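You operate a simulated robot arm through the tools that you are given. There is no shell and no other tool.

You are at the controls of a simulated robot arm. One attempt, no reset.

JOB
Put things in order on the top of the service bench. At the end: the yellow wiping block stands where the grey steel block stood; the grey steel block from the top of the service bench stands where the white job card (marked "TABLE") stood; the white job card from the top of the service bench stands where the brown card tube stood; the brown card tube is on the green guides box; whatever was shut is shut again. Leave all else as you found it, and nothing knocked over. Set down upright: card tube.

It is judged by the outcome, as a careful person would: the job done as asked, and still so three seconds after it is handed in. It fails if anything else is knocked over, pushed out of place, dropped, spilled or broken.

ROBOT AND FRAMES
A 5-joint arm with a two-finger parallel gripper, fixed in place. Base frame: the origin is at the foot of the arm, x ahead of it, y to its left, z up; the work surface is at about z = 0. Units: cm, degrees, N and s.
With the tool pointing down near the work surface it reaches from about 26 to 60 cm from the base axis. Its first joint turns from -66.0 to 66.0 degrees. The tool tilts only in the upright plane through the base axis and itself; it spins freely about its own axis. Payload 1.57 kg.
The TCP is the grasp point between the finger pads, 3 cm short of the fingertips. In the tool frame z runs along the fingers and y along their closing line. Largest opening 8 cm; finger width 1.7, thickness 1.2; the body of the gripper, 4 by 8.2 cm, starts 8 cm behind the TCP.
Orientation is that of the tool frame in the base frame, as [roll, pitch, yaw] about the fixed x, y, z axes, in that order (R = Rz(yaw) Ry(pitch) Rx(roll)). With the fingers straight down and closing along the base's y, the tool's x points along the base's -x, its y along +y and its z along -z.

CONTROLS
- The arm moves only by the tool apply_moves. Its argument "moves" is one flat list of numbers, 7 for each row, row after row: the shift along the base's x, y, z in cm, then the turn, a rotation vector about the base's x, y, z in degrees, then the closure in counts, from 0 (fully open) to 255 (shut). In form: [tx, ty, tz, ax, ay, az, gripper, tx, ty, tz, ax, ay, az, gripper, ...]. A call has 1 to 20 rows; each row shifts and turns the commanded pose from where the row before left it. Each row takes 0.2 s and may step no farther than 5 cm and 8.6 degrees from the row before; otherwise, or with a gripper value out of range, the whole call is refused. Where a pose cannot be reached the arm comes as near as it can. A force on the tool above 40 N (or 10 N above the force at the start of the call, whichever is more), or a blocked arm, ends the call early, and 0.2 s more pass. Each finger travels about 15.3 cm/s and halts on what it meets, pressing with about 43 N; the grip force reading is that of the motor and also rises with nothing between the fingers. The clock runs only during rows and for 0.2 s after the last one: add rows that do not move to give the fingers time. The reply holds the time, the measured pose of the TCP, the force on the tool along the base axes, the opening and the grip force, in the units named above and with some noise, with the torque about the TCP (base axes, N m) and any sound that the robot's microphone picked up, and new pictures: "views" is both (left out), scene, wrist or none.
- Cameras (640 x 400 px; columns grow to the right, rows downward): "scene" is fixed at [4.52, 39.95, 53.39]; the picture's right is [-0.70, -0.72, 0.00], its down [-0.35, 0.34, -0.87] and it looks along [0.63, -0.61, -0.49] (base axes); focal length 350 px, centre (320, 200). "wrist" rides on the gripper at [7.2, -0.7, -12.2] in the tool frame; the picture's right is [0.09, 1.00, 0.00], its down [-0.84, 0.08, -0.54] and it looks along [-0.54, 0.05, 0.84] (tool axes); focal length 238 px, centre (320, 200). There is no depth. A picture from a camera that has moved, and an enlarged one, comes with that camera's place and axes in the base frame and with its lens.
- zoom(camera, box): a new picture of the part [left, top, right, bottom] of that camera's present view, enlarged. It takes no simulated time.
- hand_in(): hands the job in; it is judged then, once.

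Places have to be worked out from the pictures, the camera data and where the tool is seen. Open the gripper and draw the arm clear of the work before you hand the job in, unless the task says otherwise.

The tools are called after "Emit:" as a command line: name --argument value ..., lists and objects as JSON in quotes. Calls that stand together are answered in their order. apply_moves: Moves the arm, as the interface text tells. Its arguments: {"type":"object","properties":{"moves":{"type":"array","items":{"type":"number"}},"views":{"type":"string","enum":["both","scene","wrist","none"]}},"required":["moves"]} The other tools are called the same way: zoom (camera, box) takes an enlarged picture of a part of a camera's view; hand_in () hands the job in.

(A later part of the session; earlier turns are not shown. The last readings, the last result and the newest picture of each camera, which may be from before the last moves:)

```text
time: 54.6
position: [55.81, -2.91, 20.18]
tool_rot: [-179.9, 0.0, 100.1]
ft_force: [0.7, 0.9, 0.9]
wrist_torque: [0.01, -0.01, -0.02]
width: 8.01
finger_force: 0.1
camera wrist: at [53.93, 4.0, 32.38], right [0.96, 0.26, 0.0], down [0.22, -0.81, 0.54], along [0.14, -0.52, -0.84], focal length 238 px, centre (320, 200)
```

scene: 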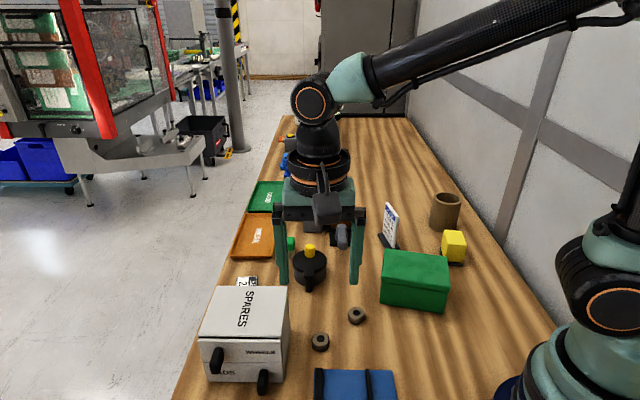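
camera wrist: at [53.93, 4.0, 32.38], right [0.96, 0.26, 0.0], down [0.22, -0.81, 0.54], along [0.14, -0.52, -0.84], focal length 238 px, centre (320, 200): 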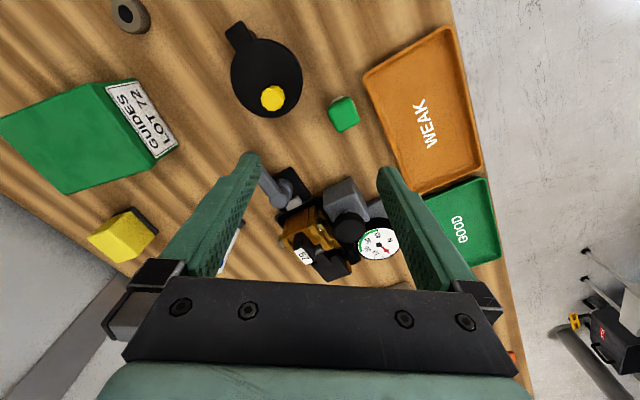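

Emit:
zoom --camera "wrist" --box '[315, 165, 405, 265]'

Emit:
zoom --camera "wrist" --box '[350, 175, 390, 215]'

Emit:
zoom --camera "wrist" --box '[260, 160, 330, 230]'

```text
4.00 times, centred on (360, 215) of wrist
camera zoom: at [53.93, 4.0, 32.38], right [0.96, 0.26, 0.0], down [0.22, -0.81, 0.54], along [0.14, -0.52, -0.84], focal length 953 px, centre (160, 140)
```

zoom: 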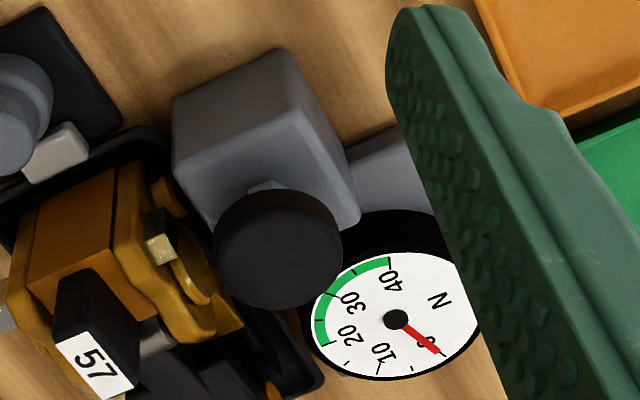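

```text
10.00 times, centred on (370, 195) of wrist
camera zoom: at [53.93, 4.0, 32.38], right [0.96, 0.26, 0.0], down [0.22, -0.81, 0.54], along [0.14, -0.52, -0.84], focal length 2384 px, centre (-180, 250)
```

zoom: 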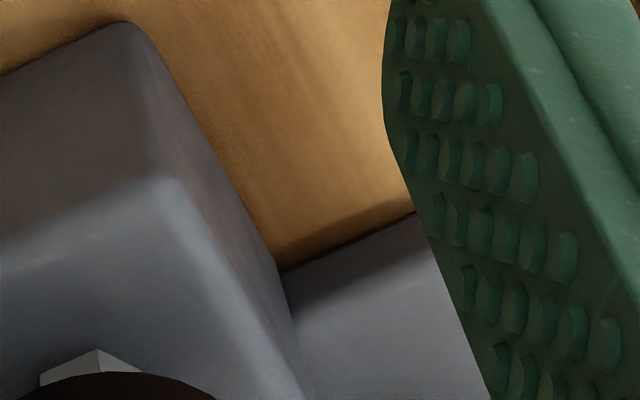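

```text
5.71 times, centred on (295, 195) of wrist
camera zoom: at [53.93, 4.0, 32.38], right [0.96, 0.26, 0.0], down [0.22, -0.81, 0.54], along [0.14, -0.52, -0.84], focal length 1362 px, centre (463, 229)
```

zoom: 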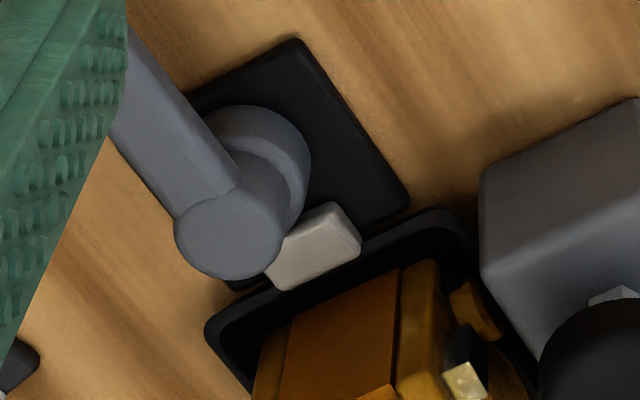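

The 10x view shows the gauge's block merging into its plate, so it's one fixture. Let me look closely at the lidded pot and the green box from this angle.

Emit:
zoom --camera "wrist" --box '[215, 10, 315, 125]'

Emit:
zoom --camera "wrist" --box '[0, 70, 190, 200]'

Emit:
zoom --camera "wrist" --box '[75, 190, 195, 280]'

Emit:
zoom --camera "scene" --box '[285, 235, 335, 295]'

```text
3.48 times, centred on (265, 68) of wrist
camera zoom: at [53.93, 4.0, 32.38], right [0.96, 0.26, 0.0], down [0.22, -0.81, 0.54], along [0.14, -0.52, -0.84], focal length 829 px, centre (511, 661)
```

zoom: 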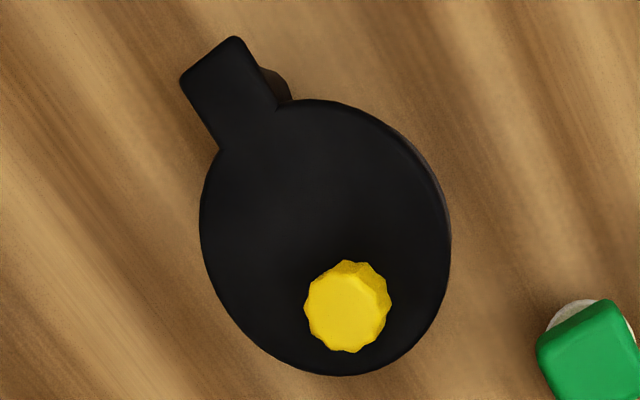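

```text
3.08 times, centred on (95, 135) of wrist
camera zoom: at [53.93, 4.0, 32.38], right [0.96, 0.26, 0.0], down [0.22, -0.81, 0.54], along [0.14, -0.52, -0.84], focal length 733 px, centre (1012, 400)
```

zoom: 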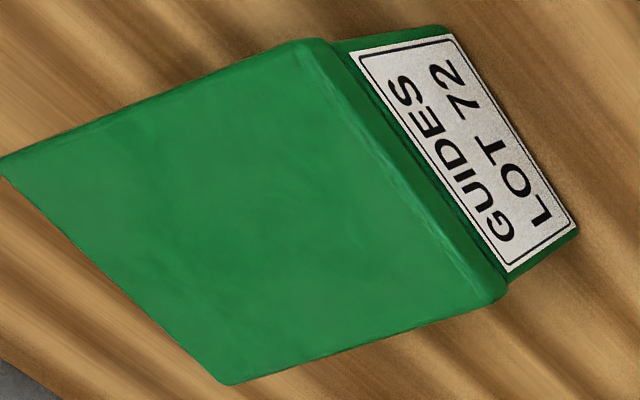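

```text
4.44 times, centred on (135, 235) of wrist
camera zoom: at [53.93, 4.0, 32.38], right [0.96, 0.26, 0.0], down [0.22, -0.81, 0.54], along [0.14, -0.52, -0.84], focal length 1059 px, centre (1142, 44)
```

zoom: 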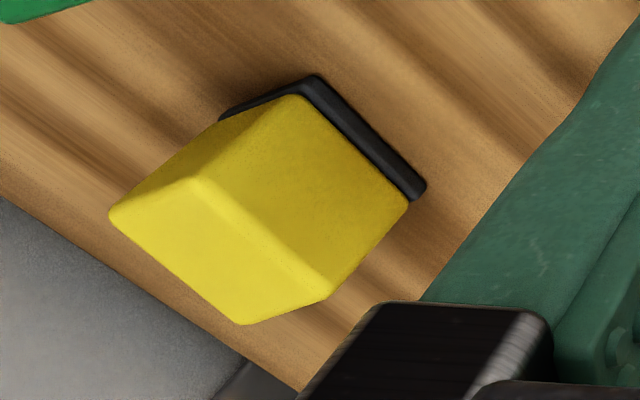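

```text
6.67 times, centred on (310, 265) of scene
camera zoom: at [4.52, 39.95, 53.39], right [-0.7, -0.72, 0.0], down [-0.35, 0.34, -0.87], along [0.63, -0.61, -0.49], focal length 2330 px, centre (387, -233)
```

zoom: 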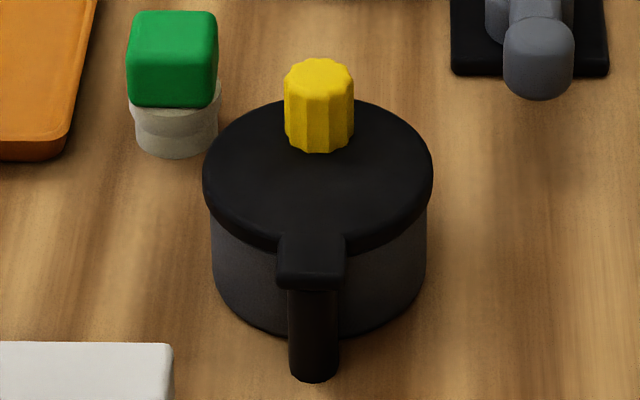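

Emit:
zoom --camera "scene" --box '[270, 75, 350, 125]'

Emit:
zoom --camera "scene" --box '[270, 125, 350, 190]'

Emit:
zoom --camera "scene" --box '[340, 100, 480, 240]'

Emit:
zoom --camera "wrist" --box '[390, 230, 540, 380]'

```text
8.00 times, centred on (310, 100) of scene
camera zoom: at [4.52, 39.95, 53.39], right [-0.7, -0.72, 0.0], down [-0.35, 0.34, -0.87], along [0.63, -0.61, -0.49], focal length 2796 px, centre (400, 1000)
```

zoom: 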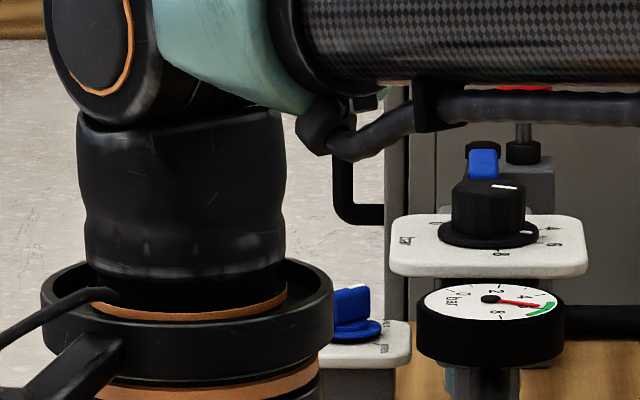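

```text
6.15 times, centred on (310, 158) of scene
camera zoom: at [4.52, 39.95, 53.39], right [-0.7, -0.72, 0.0], down [-0.35, 0.34, -0.87], along [0.63, -0.61, -0.49], focal length 2151 px, centre (382, 462)
```

zoom: 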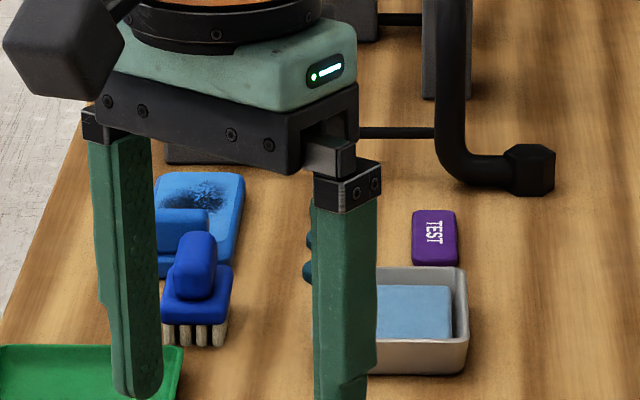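

```text
2.86 times, centred on (410, 170) of scene
camera zoom: at [4.52, 39.95, 53.39], right [-0.7, -0.72, 0.0], down [-0.35, 0.34, -0.87], along [0.63, -0.61, -0.49], focal length 999 px, centre (63, 286)
```

zoom: 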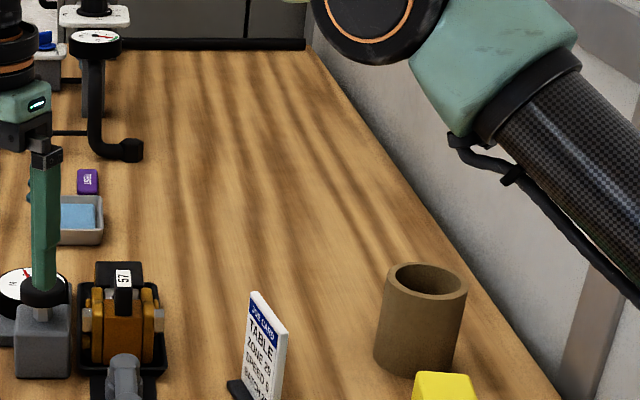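

```text
2.67 times, centred on (465, 305) of wrist
camera zoom: at [53.93, 4.0, 32.38], right [0.96, 0.26, 0.0], down [0.22, -0.81, 0.54], along [0.14, -0.52, -0.84], focal length 636 px, centre (-67, -80)
```

zoom: 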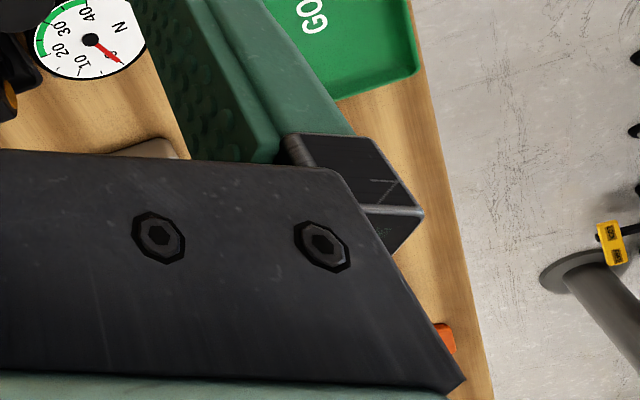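

No steel block in the far half either, and the pot looks like a crank fixture. One area I haven't seen directly is the bench right beside the robot's foot on the wall side, so I'll turn the camera back toward the base.

Emit:
apply_moves --moves '[-2.15, -1.25, 1.07, 0, 0, -8.4, 0, -2.15, -1.25, 1.07, 0, 0, -8.4, 0, -2.15, -1.25, 1.07, 0, 0, -8.4, 0, -2.15, -1.25, 1.07, 0, 0, -8.4, 0, -2.15, -1.25, 1.07, 0, 0, -8.4, 0, -2.15, -1.25, 1.07, 0, 0, -8.4, 0, -2.15, -1.25, 1.07, 0, 0, -8.4, 0, -2.15, -1.25, 1.07, 0, 0, -8.4, 0, -2.15, -1.25, 1.07, 0, 0, -8.4, 0, -2.15, -1.25, 1.07, 0, 0, -8.4, 0, -2.15, -1.25, 1.07, 0, 0, -8.4, 0, -2.15, -1.25, 1.07, 0, 0, -8.4, 0, 0, 0, 0, 0, 0, 0, 0]' --views "wrist"

```text
time: 57.4
position: [29.92, -18.06, 33.09]
tool_rot: [179.9, 0.0, -0.9]
ft_force: [0.0, 0.7, -0.2]
wrist_torque: [0.0, 0.02, -0.01]
width: 7.99
finger_force: 0.0
camera wrist: at [37.18, -17.51, 45.2], right [0.08, -1.0, 0.0], down [-0.84, -0.06, 0.54], along [-0.54, -0.04, -0.84], focal length 238 px, centre (320, 200)
```

wrist: 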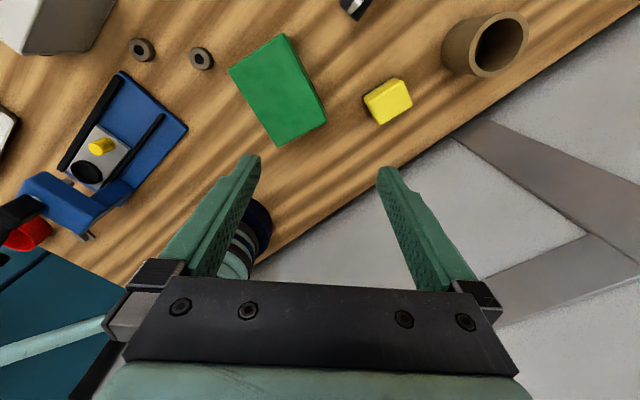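

Emit:
zoom --camera "wrist" --box '[0, 60, 200, 260]'

Emit:
zoom --camera "wrist" --box '[430, 0, 560, 100]'

Emit:
zoom --camera "wrist" --box '[210, 20, 430, 160]'

```text
2.00 times, centred on (100, 160) of wrist
camera zoom: at [37.18, -17.51, 45.2], right [0.08, -1.0, 0.0], down [-0.84, -0.06, 0.54], along [-0.54, -0.04, -0.84], focal length 477 px, centre (760, 280)
```

zoom: 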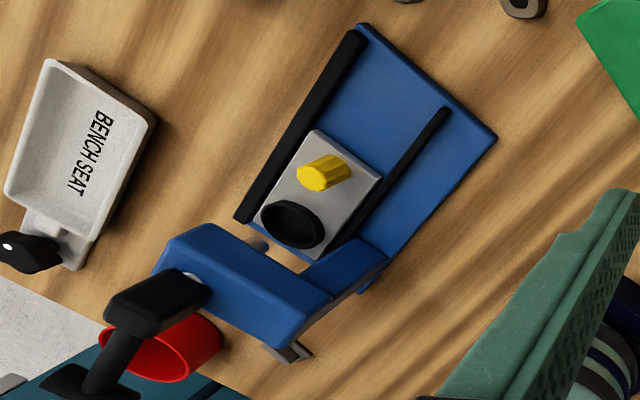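

```text
4.00 times, centred on (495, 50) of wrist
camera zoom: at [37.18, -17.51, 45.2], right [0.08, -1.0, 0.0], down [-0.84, -0.06, 0.54], along [-0.54, -0.04, -0.84], focal length 953 px, centre (-380, 800)
```

zoom: 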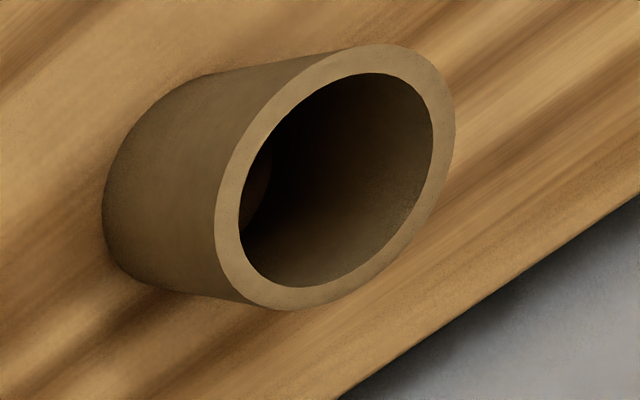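

```text
2.86 times, centred on (320, 90) of wrist
camera zoom: at [37.18, -17.51, 45.2], right [0.08, -1.0, 0.0], down [-0.84, -0.06, 0.54], along [-0.54, -0.04, -0.84], focal length 681 px, centre (320, 514)
```

zoom: 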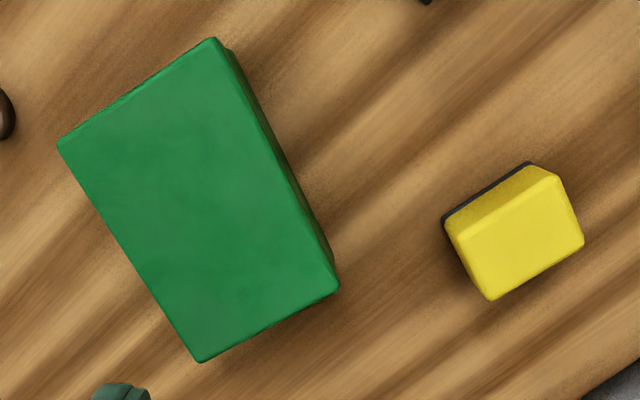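

Still nothing new near the base. I'll systematically tile the bench with scene zooms, in case the block is small and tucked in a shadow.

Emit:
zoom --camera "scene" --box '[225, 180, 345, 255]'

Emit:
zoom --camera "scene" --box '[320, 180, 440, 255]'

Emit:
zoom --camera "scene" --box '[270, 110, 390, 185]'

Emit:
zoom --camera "scene" --box '[400, 170, 560, 290]'

Emit:
zoom --camera "scene" --box '[220, 240, 340, 315]'

Emit:
zoom --camera "scene" --box '[340, 290, 540, 400]'

```text
5.33 times, centred on (285, 218) of scene
camera zoom: at [4.52, 39.95, 53.39], right [-0.7, -0.72, 0.0], down [-0.35, 0.34, -0.87], along [0.63, -0.61, -0.49], focal length 1864 px, centre (507, 107)
```

zoom: 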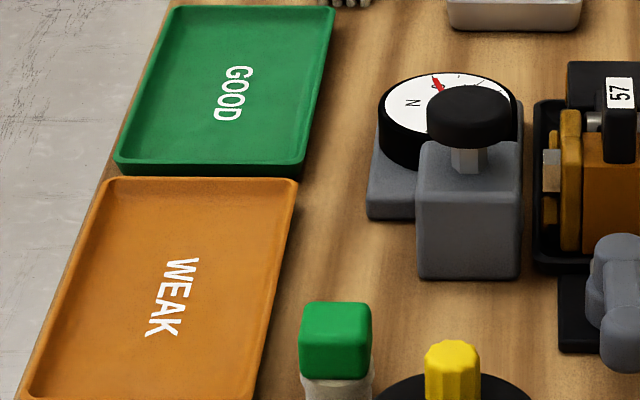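

```text
5.33 times, centred on (380, 218) of scene
camera zoom: at [4.52, 39.95, 53.39], right [-0.7, -0.72, 0.0], down [-0.35, 0.34, -0.87], along [0.63, -0.61, -0.49], focal length 1864 px, centre (0, 107)
```

zoom: 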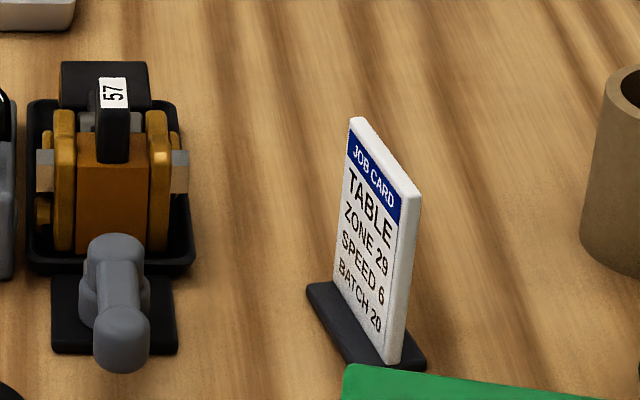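

```text
5.33 times, centred on (330, 148) of scene
camera zoom: at [4.52, 39.95, 53.39], right [-0.7, -0.72, 0.0], down [-0.35, 0.34, -0.87], along [0.63, -0.61, -0.49], focal length 1864 px, centre (267, 480)
```

zoom: 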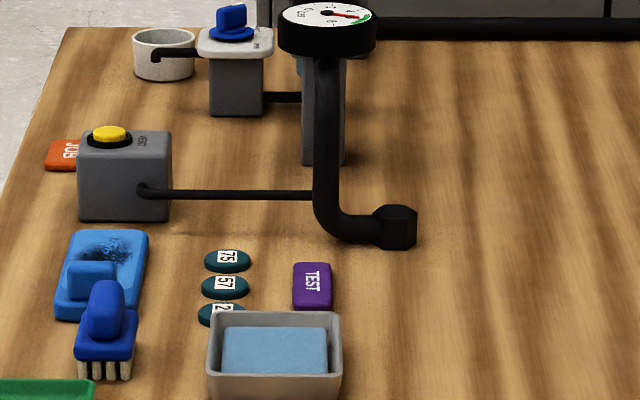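

```text
3.33 times, centred on (480, 230) of scene
camera zoom: at [4.52, 39.95, 53.39], right [-0.7, -0.72, 0.0], down [-0.35, 0.34, -0.87], along [0.63, -0.61, -0.49], focal length 1165 px, centre (-213, 100)
```

zoom: 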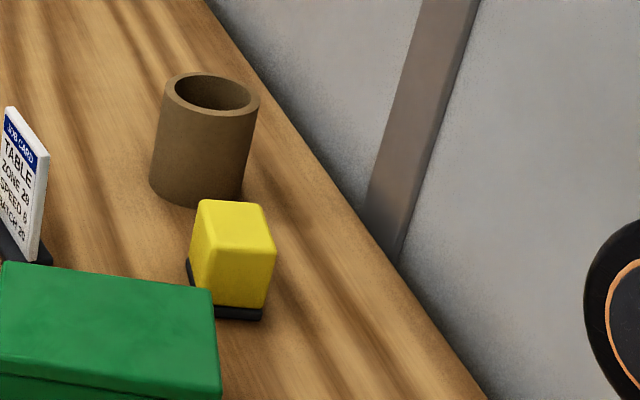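

```text
5.33 times, centred on (280, 278) of scene
camera zoom: at [4.52, 39.95, 53.39], right [-0.7, -0.72, 0.0], down [-0.35, 0.34, -0.87], along [0.63, -0.61, -0.49], focal length 1864 px, centre (533, -213)
```

zoom: 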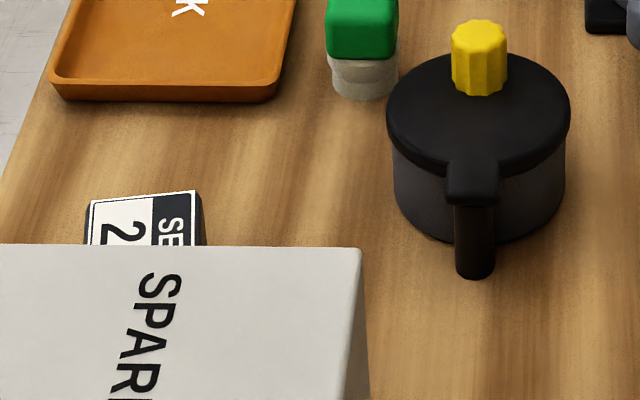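

```text
3.20 times, centred on (440, 345) of scene
camera zoom: at [4.52, 39.95, 53.39], right [-0.7, -0.72, 0.0], down [-0.35, 0.34, -0.87], along [0.63, -0.61, -0.49], focal length 1118 px, centre (-64, -264)
```

zoom: 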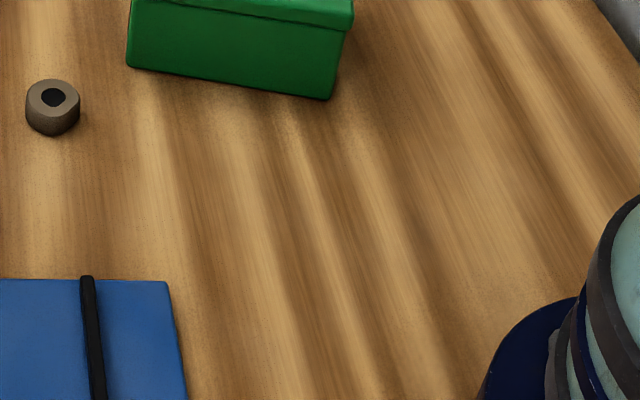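

Nothing hidden in the shadows. The lidded pot is the only closed thing left that might open; I'll view it from behind at close range to understand it.

Emit:
apply_moves --moves '[2.76, 1.0, -1.1, 0, 0, 0, 0, 2.76, 1.0, -1.1, 0, 0, 0, 0, 2.76, 1.0, -1.1, 0, 0, 0, 0, 2.76, 1.0, -1.1, 0, 0, 0, 0, 2.76, 1.0, -1.1, 0, 0, 0, 0, 2.76, 1.0, -1.1, 0, 0, 0, 0, 2.76, 1.0, -1.1, 0, 0, 0, 0, 2.5, 1.0, -1.1, 0, 0, 0, 0, 0, 0, 0, 0, 0, 0, 0]' --views "wrist"

Emit:
zoom --camera "wrist" --box '[200, 80, 320, 200]'

```text
time: 59.4
position: [51.98, -9.75, 24.25]
tool_rot: [-179.9, 0.0, -0.9]
ft_force: [0.6, 0.5, 0.2]
wrist_torque: [0.0, 0.02, -0.02]
width: 8.0
finger_force: 0.1
camera wrist: at [59.07, -9.31, 36.42], right [0.08, -1.0, 0.0], down [-0.84, -0.07, 0.54], along [-0.54, -0.04, -0.84], focal length 238 px, centre (320, 200)
```

wrist: 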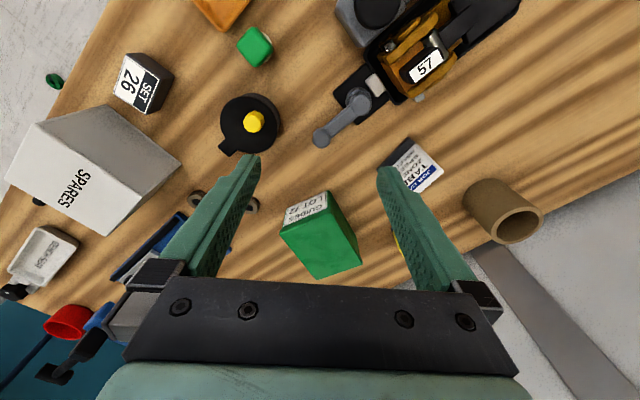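

```text
3.33 times, centred on (260, 140) of wrist
camera zoom: at [59.07, -9.31, 36.42], right [0.08, -1.0, 0.0], down [-0.84, -0.07, 0.54], along [-0.54, -0.04, -0.84], focal length 794 px, centre (520, 400)
```

zoom: 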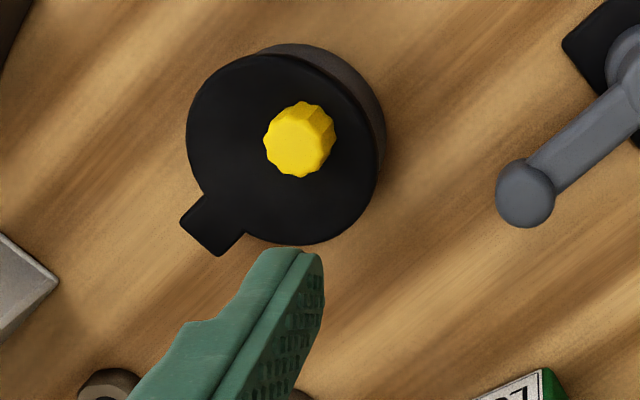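

Emit:
zoom --camera "wrist" --box '[260, 120, 470, 280]'

Emit:
zoom --camera "wrist" --box '[300, 0, 540, 160]'

Emit:
zoom --camera "wrist" --box '[0, 20, 200, 200]'

Emit:
zoom --camera "wrist" --box '[440, 160, 560, 250]'

```text
2.50 times, centred on (365, 200) of wrist
camera zoom: at [59.07, -9.31, 36.42], right [0.08, -1.0, 0.0], down [-0.84, -0.07, 0.54], along [-0.54, -0.04, -0.84], focal length 596 px, centre (208, 200)
```

zoom: 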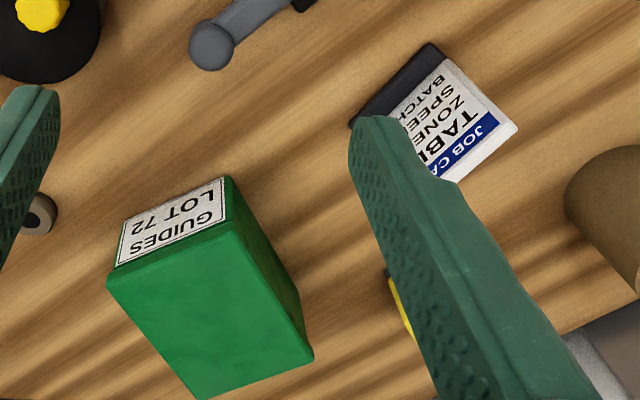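

```text
2.50 times, centred on (420, 80) of wrist
camera zoom: at [59.07, -9.31, 36.42], right [0.08, -1.0, 0.0], down [-0.84, -0.07, 0.54], along [-0.54, -0.04, -0.84], focal length 596 px, centre (70, 500)
```

zoom: 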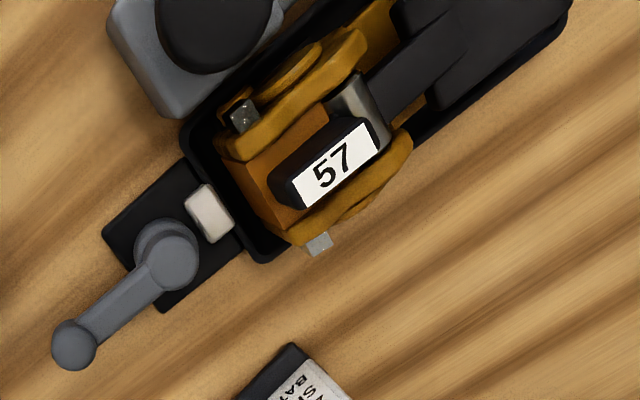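

```text
2.22 times, centred on (100, 110) of wrist
camera zoom: at [59.07, -9.31, 36.42], right [0.08, -1.0, 0.0], down [-0.84, -0.07, 0.54], along [-0.54, -0.04, -0.84], focal length 530 px, centre (809, 400)
```

zoom: 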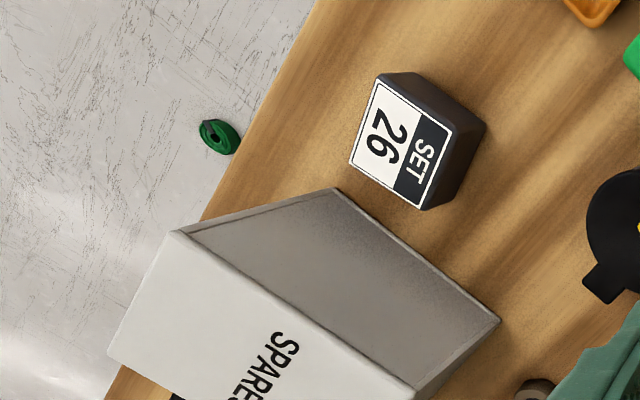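

```text
4.44 times, centred on (500, 205) of wrist
camera zoom: at [59.07, -9.31, 36.42], right [0.08, -1.0, 0.0], down [-0.84, -0.07, 0.54], along [-0.54, -0.04, -0.84], focal length 1059 px, centre (-480, 178)
```

zoom: 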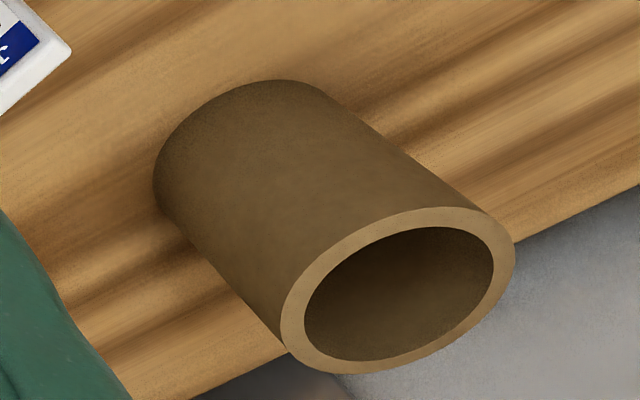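

Emit:
zoom --camera "wrist" --box '[275, 180, 370, 280]'

Emit:
zoom --camera "scene" --box '[375, 245, 455, 320]'

Emit:
zoom --camera "wrist" --box '[325, 0, 425, 80]'

```text
4.00 times, centred on (322, 230) of wrist
camera zoom: at [59.07, -9.31, 36.42], right [0.08, -1.0, 0.0], down [-0.84, -0.07, 0.54], along [-0.54, -0.04, -0.84], focal length 953 px, centre (310, 80)
```

zoom: 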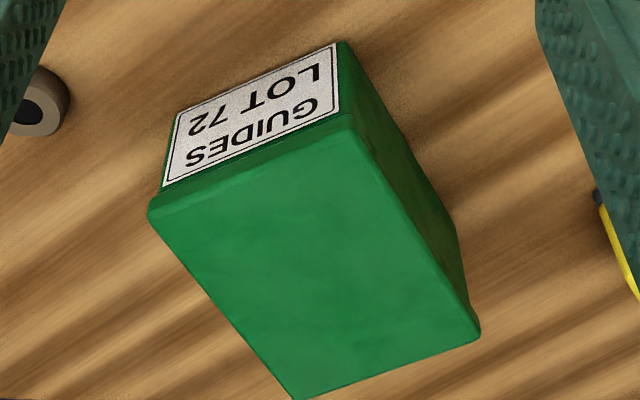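

```text
5.33 times, centred on (415, 282) of scene
camera zoom: at [4.52, 39.95, 53.39], right [-0.7, -0.72, 0.0], down [-0.35, 0.34, -0.87], along [0.63, -0.61, -0.49], focal length 1864 px, centre (-187, -240)
```

zoom: 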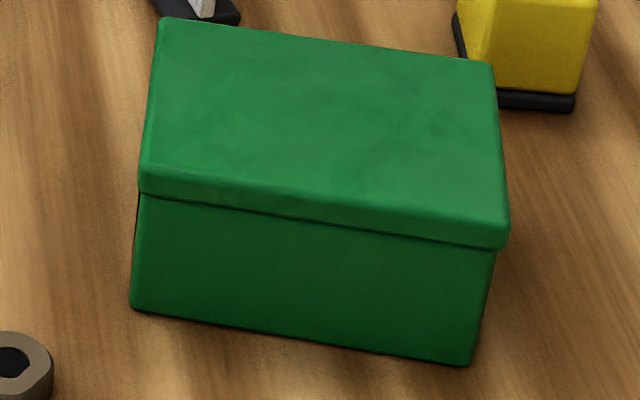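

```text
5.00 times, centred on (375, 40) of wrist
camera zoom: at [59.07, -9.31, 36.42], right [0.08, -1.0, 0.0], down [-0.84, -0.07, 0.54], along [-0.54, -0.04, -0.84], focal length 1192 px, centre (45, 1000)
```

zoom: 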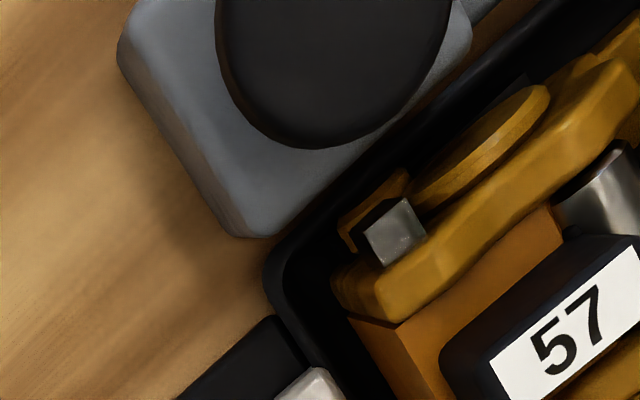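

The pot's tab sits on a vertical post and the off-centre yellow knob looks like the grip of a swing lid, so it is a shut container I can check. I'll move above the yellow knob (about x 50.5, y −1.6) with fingers aligned across the lid arm.

Emit:
apply_moves --moves '[-0.25, 1.36, -1.5, 0, 0, -7.2, 0, -0.25, 1.36, -1.5, 0, 0, -7.2, 0, -0.25, 1.36, -1.5, 0, 0, -7.2, 0, -0.25, 1.36, -1.5, 0, 0, -7.2, 0, -0.25, 1.36, -1.5, 0, 0, -7.2, 0, -0.25, 1.36, -1.5, 0, 0, -7.2, 0, 0, 0, 0, 0, 0, 0, 0]' --views "both"

Emit:
zoom --camera "wrist" --box '[230, 80, 410, 240]'

```text
time: 61.0
position: [34.32, -33.76, 15.93]
tool_rot: [179.9, 0.0, -37.0]
ft_force: [-0.1, 0.6, 0.0]
wrist_torque: [-0.02, -0.01, -0.04]
width: 8.0
finger_force: 0.1
out of reach, approached as far as the arm can: row 1, 2, 3, 4, 5, 6
camera wrist: at [40.46, -37.63, 28.13], right [-0.53, -0.85, 0.0], down [-0.71, 0.44, 0.54], along [-0.46, 0.28, -0.84], focal length 238 px, centre (320, 200)
```

scene: 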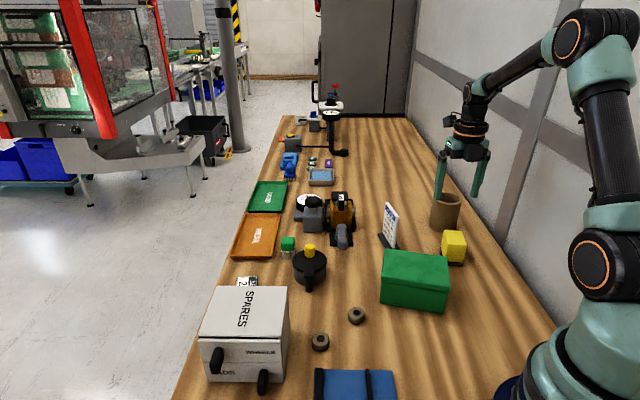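
wrist: 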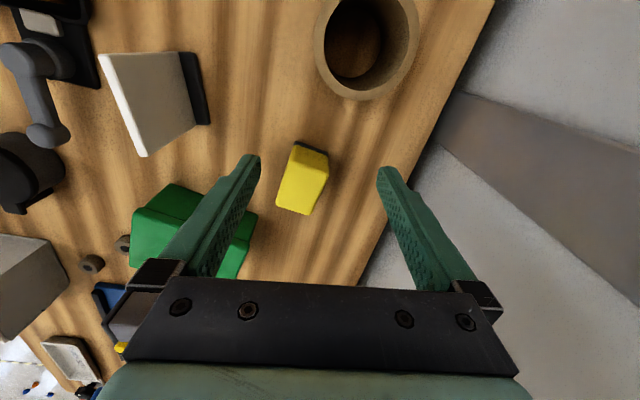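

```text
2.50 times, centred on (320, 160) of wrist
camera zoom: at [40.46, -37.63, 28.13], right [-0.53, -0.85, 0.0], down [-0.71, 0.44, 0.54], along [-0.46, 0.28, -0.84], focal length 596 px, centre (320, 300)
```

zoom: 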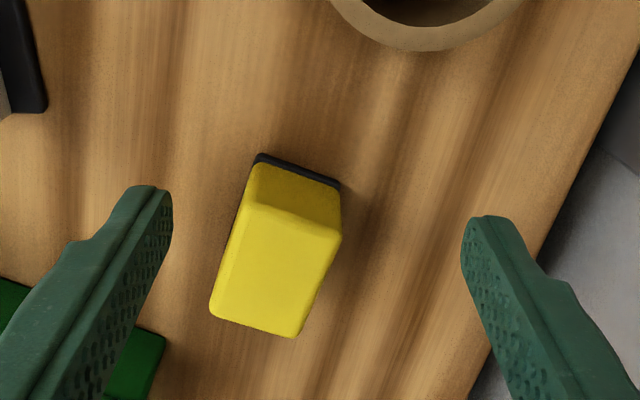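

The arm swung unexpectedly: that spin direction ran into the wrist's spin limit, so I must keep clear of it in future. Nothing looks disturbed; I'll check the card, tube and yellow block closely before going on.

Emit:
zoom --camera "scene" --box '[360, 170, 500, 320]'

Emit:
zoom --camera "wrist" --box '[290, 0, 440, 110]'

Emit:
zoom --camera "wrist" --box '[0, 10, 220, 260]'

```text
2.67 times, centred on (430, 245) of scene
camera zoom: at [4.52, 39.95, 53.39], right [-0.7, -0.72, 0.0], down [-0.35, 0.34, -0.87], along [0.63, -0.61, -0.49], focal length 932 px, centre (27, 80)
```

zoom: 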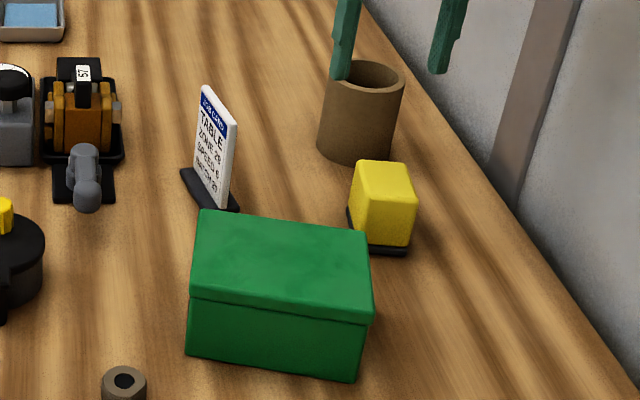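

```text
3.64 times, centred on (365, 55) of wrist
camera zoom: at [40.46, -37.63, 28.13], right [-0.53, -0.85, 0.0], down [-0.71, 0.44, 0.54], along [-0.46, 0.28, -0.84], focal length 867 px, centre (156, 727)
```

zoom: 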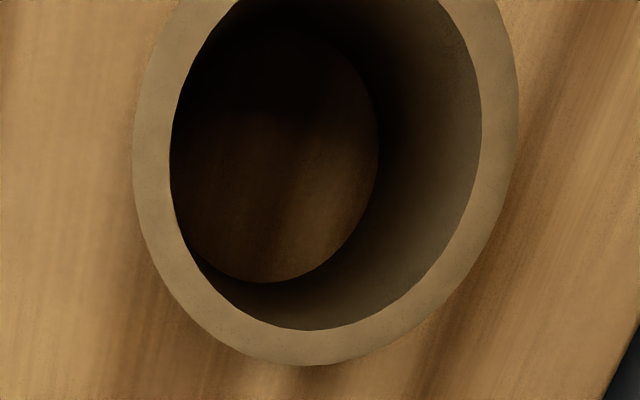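

```text
1.60 times, centred on (110, 135) of wrist
camera zoom: at [40.46, -37.63, 28.13], right [-0.53, -0.85, 0.0], down [-0.71, 0.44, 0.54], along [-0.46, 0.28, -0.84], focal length 381 px, centre (656, 304)
```

zoom: 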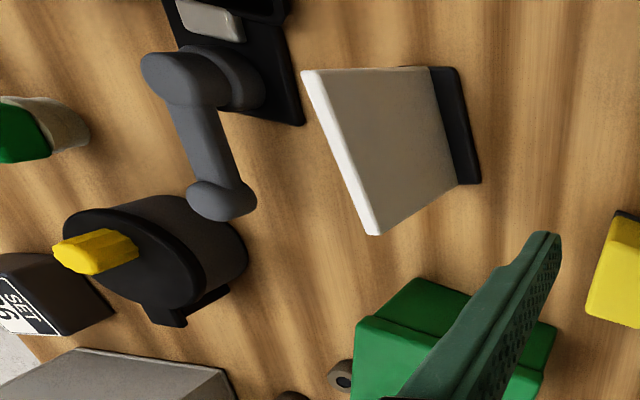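

Emit:
zoom --camera "wrist" --box '[0, 120, 90, 220]'

```text
4.00 times, centred on (45, 170) of wrist
camera zoom: at [40.46, -37.63, 28.13], right [-0.53, -0.85, 0.0], down [-0.71, 0.44, 0.54], along [-0.46, 0.28, -0.84], focal length 953 px, centre (1420, 320)
```

zoom: 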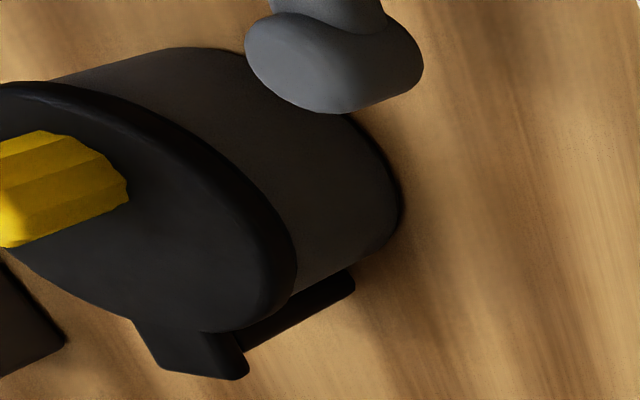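

Everything is undisturbed and the tube is certainly empty. The pot's lid turns on the post beside it, so I'll rise, spin back the safe way, and come over the yellow knob with the camera on the near side.

Emit:
apply_moves --moves '[0, 0, 4, 0, 0, 8.3, 0, 0, 0, 4, 0, 0, 8.3, 0, 0, 0, 3, 0, 0, 8.3, 0, 0, 0, 0, 0, 0, 0, 0]' --views "none"

```text
time: 62.0
position: [34.39, -33.75, 27.0]
tool_rot: [180.0, 0.1, -14.0]
ft_force: [-0.3, -0.6, 0.1]
wrist_torque: [-0.02, 0.02, -0.01]
width: 8.0
finger_force: 0.0
```

Emit:
apply_moves --moves '[0.89, 1.79, -0.4, 0, 0, 8.3, 0, 0.89, 1.79, -0.4, 0, 0, 8.3, 0, 0.89, 1.79, -0.4, 0, 0, 8.3, 0, 0.89, 1.79, -0.4, 0, 0, 8.3, 0, 0.89, 1.79, -0.4, 0, 0, 8.3, 0, 0.89, 1.79, -0.4, 0, 0, 8.3, 0, 0.89, 1.79, -0.4, 0, 0, 8.3, 0, 0.89, 1.79, -0.4, 0, 0, 8.3, 0, 0.89, 1.79, -0.4, 0, 0, 8.3, 0, 0.89, 1.79, -0.4, 0, 0, 8.3, 0, 0.89, 1.79, -0.4, 0, 0, 8.3, 0, 0.89, 1.79, -0.4, 0, 0, 8.3, 0, 0.89, 1.79, -0.4, 0, 0, 8.3, 0, 0.89, 1.79, -0.4, 0, 0, 8.3, 0, 0.89, 1.79, -0.4, 0, 0, 8.3, 0, 0.89, 1.79, -0.4, 0, 0, 8.3, 0, 0.89, 1.79, -0.4, 0, 0, 8.3, 0, 0.89, 1.79, -0.4, 0, 0, 8.3, 0, 0, 0, 0, 0, 0, 0, 0]' --views "both"

Emit:
zoom --camera "wrist" --box '[240, 80, 400, 240]'

```text
time: 66.0
position: [50.36, -1.55, 19.78]
tool_rot: [179.9, 0.0, 135.4]
ft_force: [-0.1, 0.1, -0.4]
wrist_torque: [0.0, 0.01, 0.03]
width: 8.0
finger_force: 0.1
camera wrist: at [44.8, 2.97, 31.99], right [0.63, 0.77, 0.0], down [0.65, -0.53, 0.54], along [0.42, -0.34, -0.84], focal length 238 px, centre (320, 200)
```

scene: 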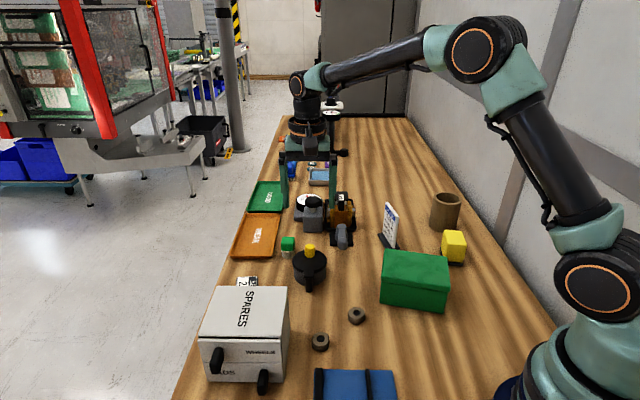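
wrist: 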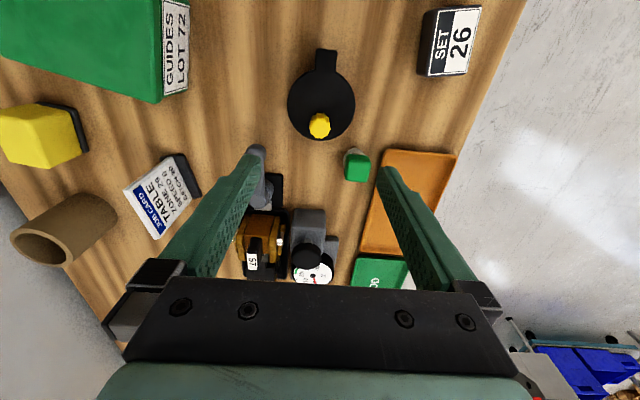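

```text
2.50 times, centred on (320, 160) of wrist
camera zoom: at [44.8, 2.97, 31.99], right [0.63, 0.77, 0.0], down [0.65, -0.53, 0.54], along [0.42, -0.34, -0.84], focal length 596 px, centre (320, 300)
```

zoom: 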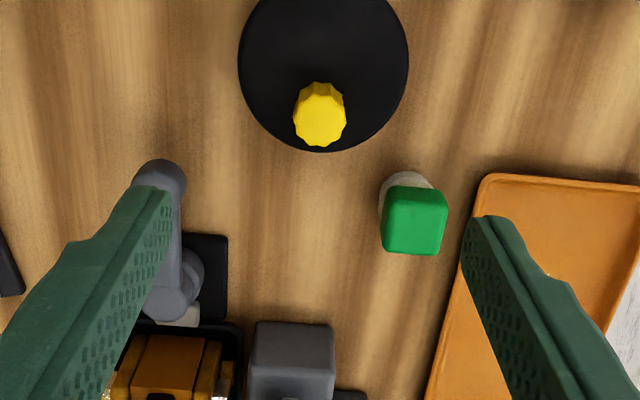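

The knob is exactly below the TCP. I'll descend with a half-open gripper so the fingertips straddle the yellow knob just above the lid, and grip it gently.

Emit:
apply_moves --moves '[0, 0, -4, 0, 0, 0, 100, 0, 0, -4, 0, 0, 0, 100, 0, 0, -4.4, 0, 0, 0, 100, 0, 0, 0, 0, 0, 0, 100, 0, 0, 0, 0, 0, 0, 200, 0, 0, 0, 0, 0, 0, 200]' --views "both"

```text
time: 67.4
position: [50.65, -1.59, 7.58]
tool_rot: [179.6, 0.3, 135.3]
ft_force: [7.5, -6.2, 22.9]
wrist_torque: [-0.48, 0.41, 0.02]
width: 3.17
finger_force: 7.7
camera wrist: at [44.98, 2.98, 19.77], right [0.64, 0.77, 0.0], down [0.64, -0.53, 0.55], along [0.42, -0.34, -0.84], focal length 238 px, centre (320, 200)
```

scene: 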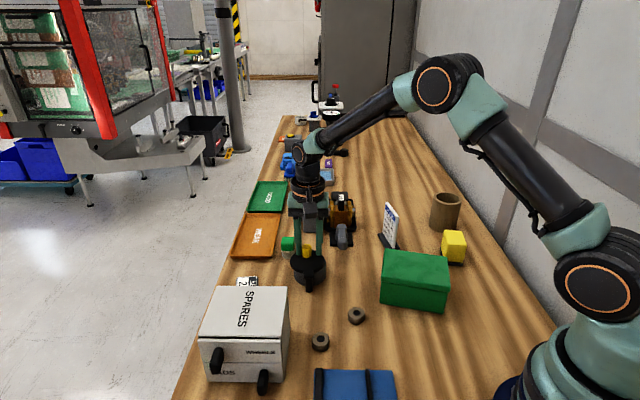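
wrist: 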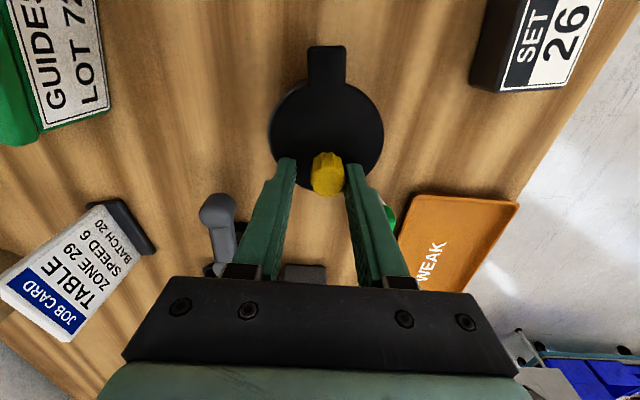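

The fingertips are pressing the lid (23 N) and one finger touches the knob first; I'll lift slightly and shift about 0.5 cm toward the aisle to centre on the knob.

Emit:
apply_moves --moves '[0, 0, 0.6, 0, 0, 0, 120, 0.35, 0.36, 0, 0, 0, 0, 120, 0, 0, 0, 0, 0, 0, 120]' --views "wrist"

Emit:
zoom --camera "wrist" --box '[250, 110, 410, 230]'

```text
time: 68.2
position: [50.67, -1.07, 8.09]
tool_rot: [-179.9, -0.1, 135.4]
ft_force: [-0.3, 0.8, -0.1]
wrist_torque: [0.0, 0.0, 0.02]
width: 4.24
finger_force: 0.0
camera wrist: at [45.15, 3.39, 20.16], right [0.63, 0.77, 0.0], down [0.65, -0.53, 0.54], along [0.42, -0.34, -0.84], focal length 238 px, centre (320, 200)
```

wrist: 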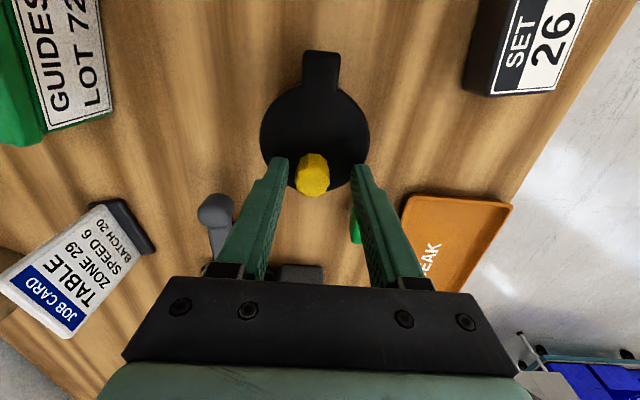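

```text
3.33 times, centred on (330, 170) of wrist
camera zoom: at [45.15, 3.39, 20.16], right [0.63, 0.77, 0.0], down [0.65, -0.53, 0.54], along [0.42, -0.34, -0.84], focal length 794 px, centre (287, 300)
```

zoom: 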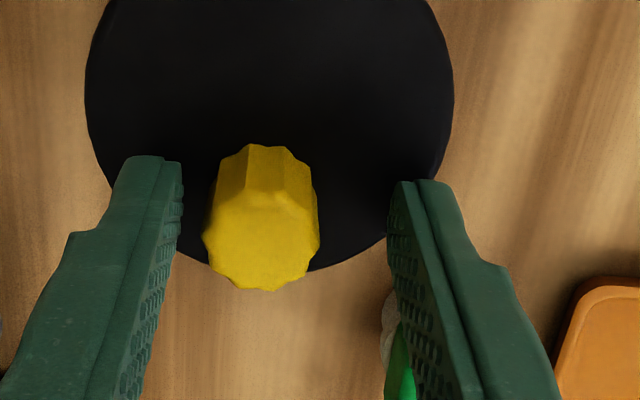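

Emit:
apply_moves --moves '[-0.22, -0.22, -0.2, 0, 0, 0, 120, 0, 0, 0, 0, 0, 0, 255, 0, 0, 0, 0, 0, 0, 255, 0, 0, 0, 0, 0, 0, 255]' --views "wrist"

Emit:
zoom --camera "wrist" --box '[230, 40, 410, 240]'

```text
time: 69.2
position: [50.61, -1.45, 7.84]
tool_rot: [-179.9, 0.0, 135.2]
ft_force: [2.0, 1.0, -3.5]
wrist_torque: [-0.37, 0.05, -0.1]
width: 2.12
finger_force: 34.6
camera wrist: at [44.96, 3.14, 19.98], right [0.63, 0.77, 0.0], down [0.65, -0.53, 0.54], along [0.42, -0.34, -0.84], focal length 238 px, centre (320, 200)
```

wrist: 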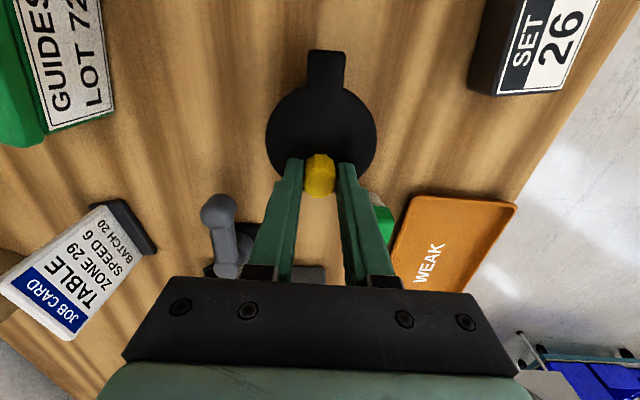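

```text
2.00 times, centred on (320, 140) of wrist
camera zoom: at [44.96, 3.14, 19.98], right [0.63, 0.77, 0.0], down [0.65, -0.53, 0.54], along [0.42, -0.34, -0.84], focal length 477 px, centre (320, 320)
```

zoom: 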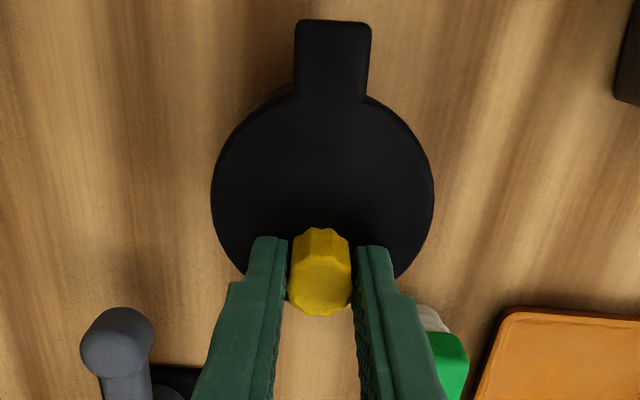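

Knob gripped with almost no load. I'll try a small 5° swing about the post toward the aisle and read the forces.

Emit:
apply_moves --moves '[0.17, 0.205, 0, 0, 0, 2.5, 255, 0.17, 0.21, 0, 0, 0, 2.5, 255, 0, 0, 0, 0, 0, 0, 255]' --views "wrist"

Emit:
zoom --camera "wrist" --box '[230, 40, 410, 240]'

```text
time: 70.0
position: [50.8, -1.13, 7.82]
tool_rot: [179.9, 0.0, 140.5]
ft_force: [-0.9, -2.5, 4.3]
wrist_torque: [0.32, -0.13, 0.12]
width: 2.11
finger_force: 34.4
camera wrist: at [44.92, 3.03, 19.98], right [0.56, 0.83, 0.0], down [0.69, -0.47, 0.54], along [0.45, -0.31, -0.84], focal length 238 px, centre (320, 200)
```

wrist: 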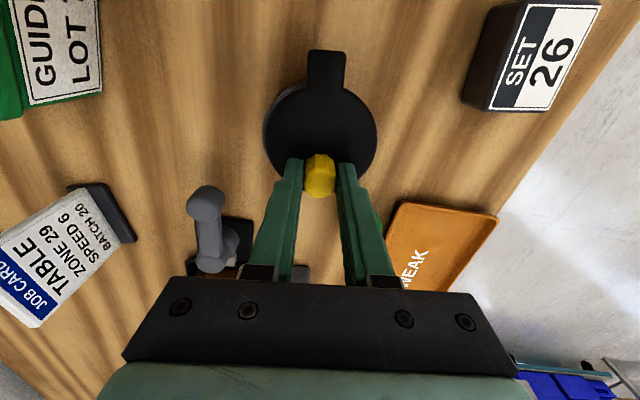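

```text
2.00 times, centred on (320, 140) of wrist
camera zoom: at [44.92, 3.03, 19.98], right [0.56, 0.83, 0.0], down [0.69, -0.47, 0.54], along [0.45, -0.31, -0.84], focal length 477 px, centre (320, 320)
```

zoom: 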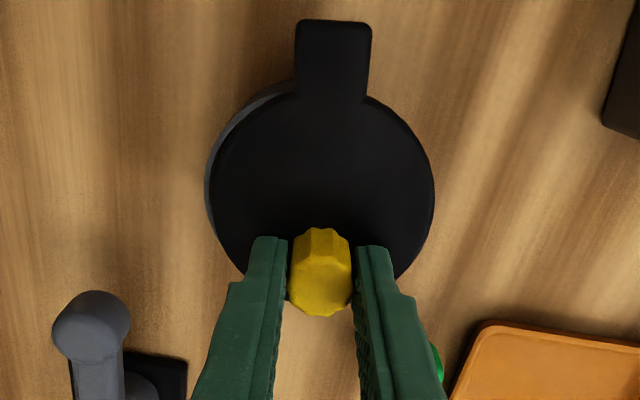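

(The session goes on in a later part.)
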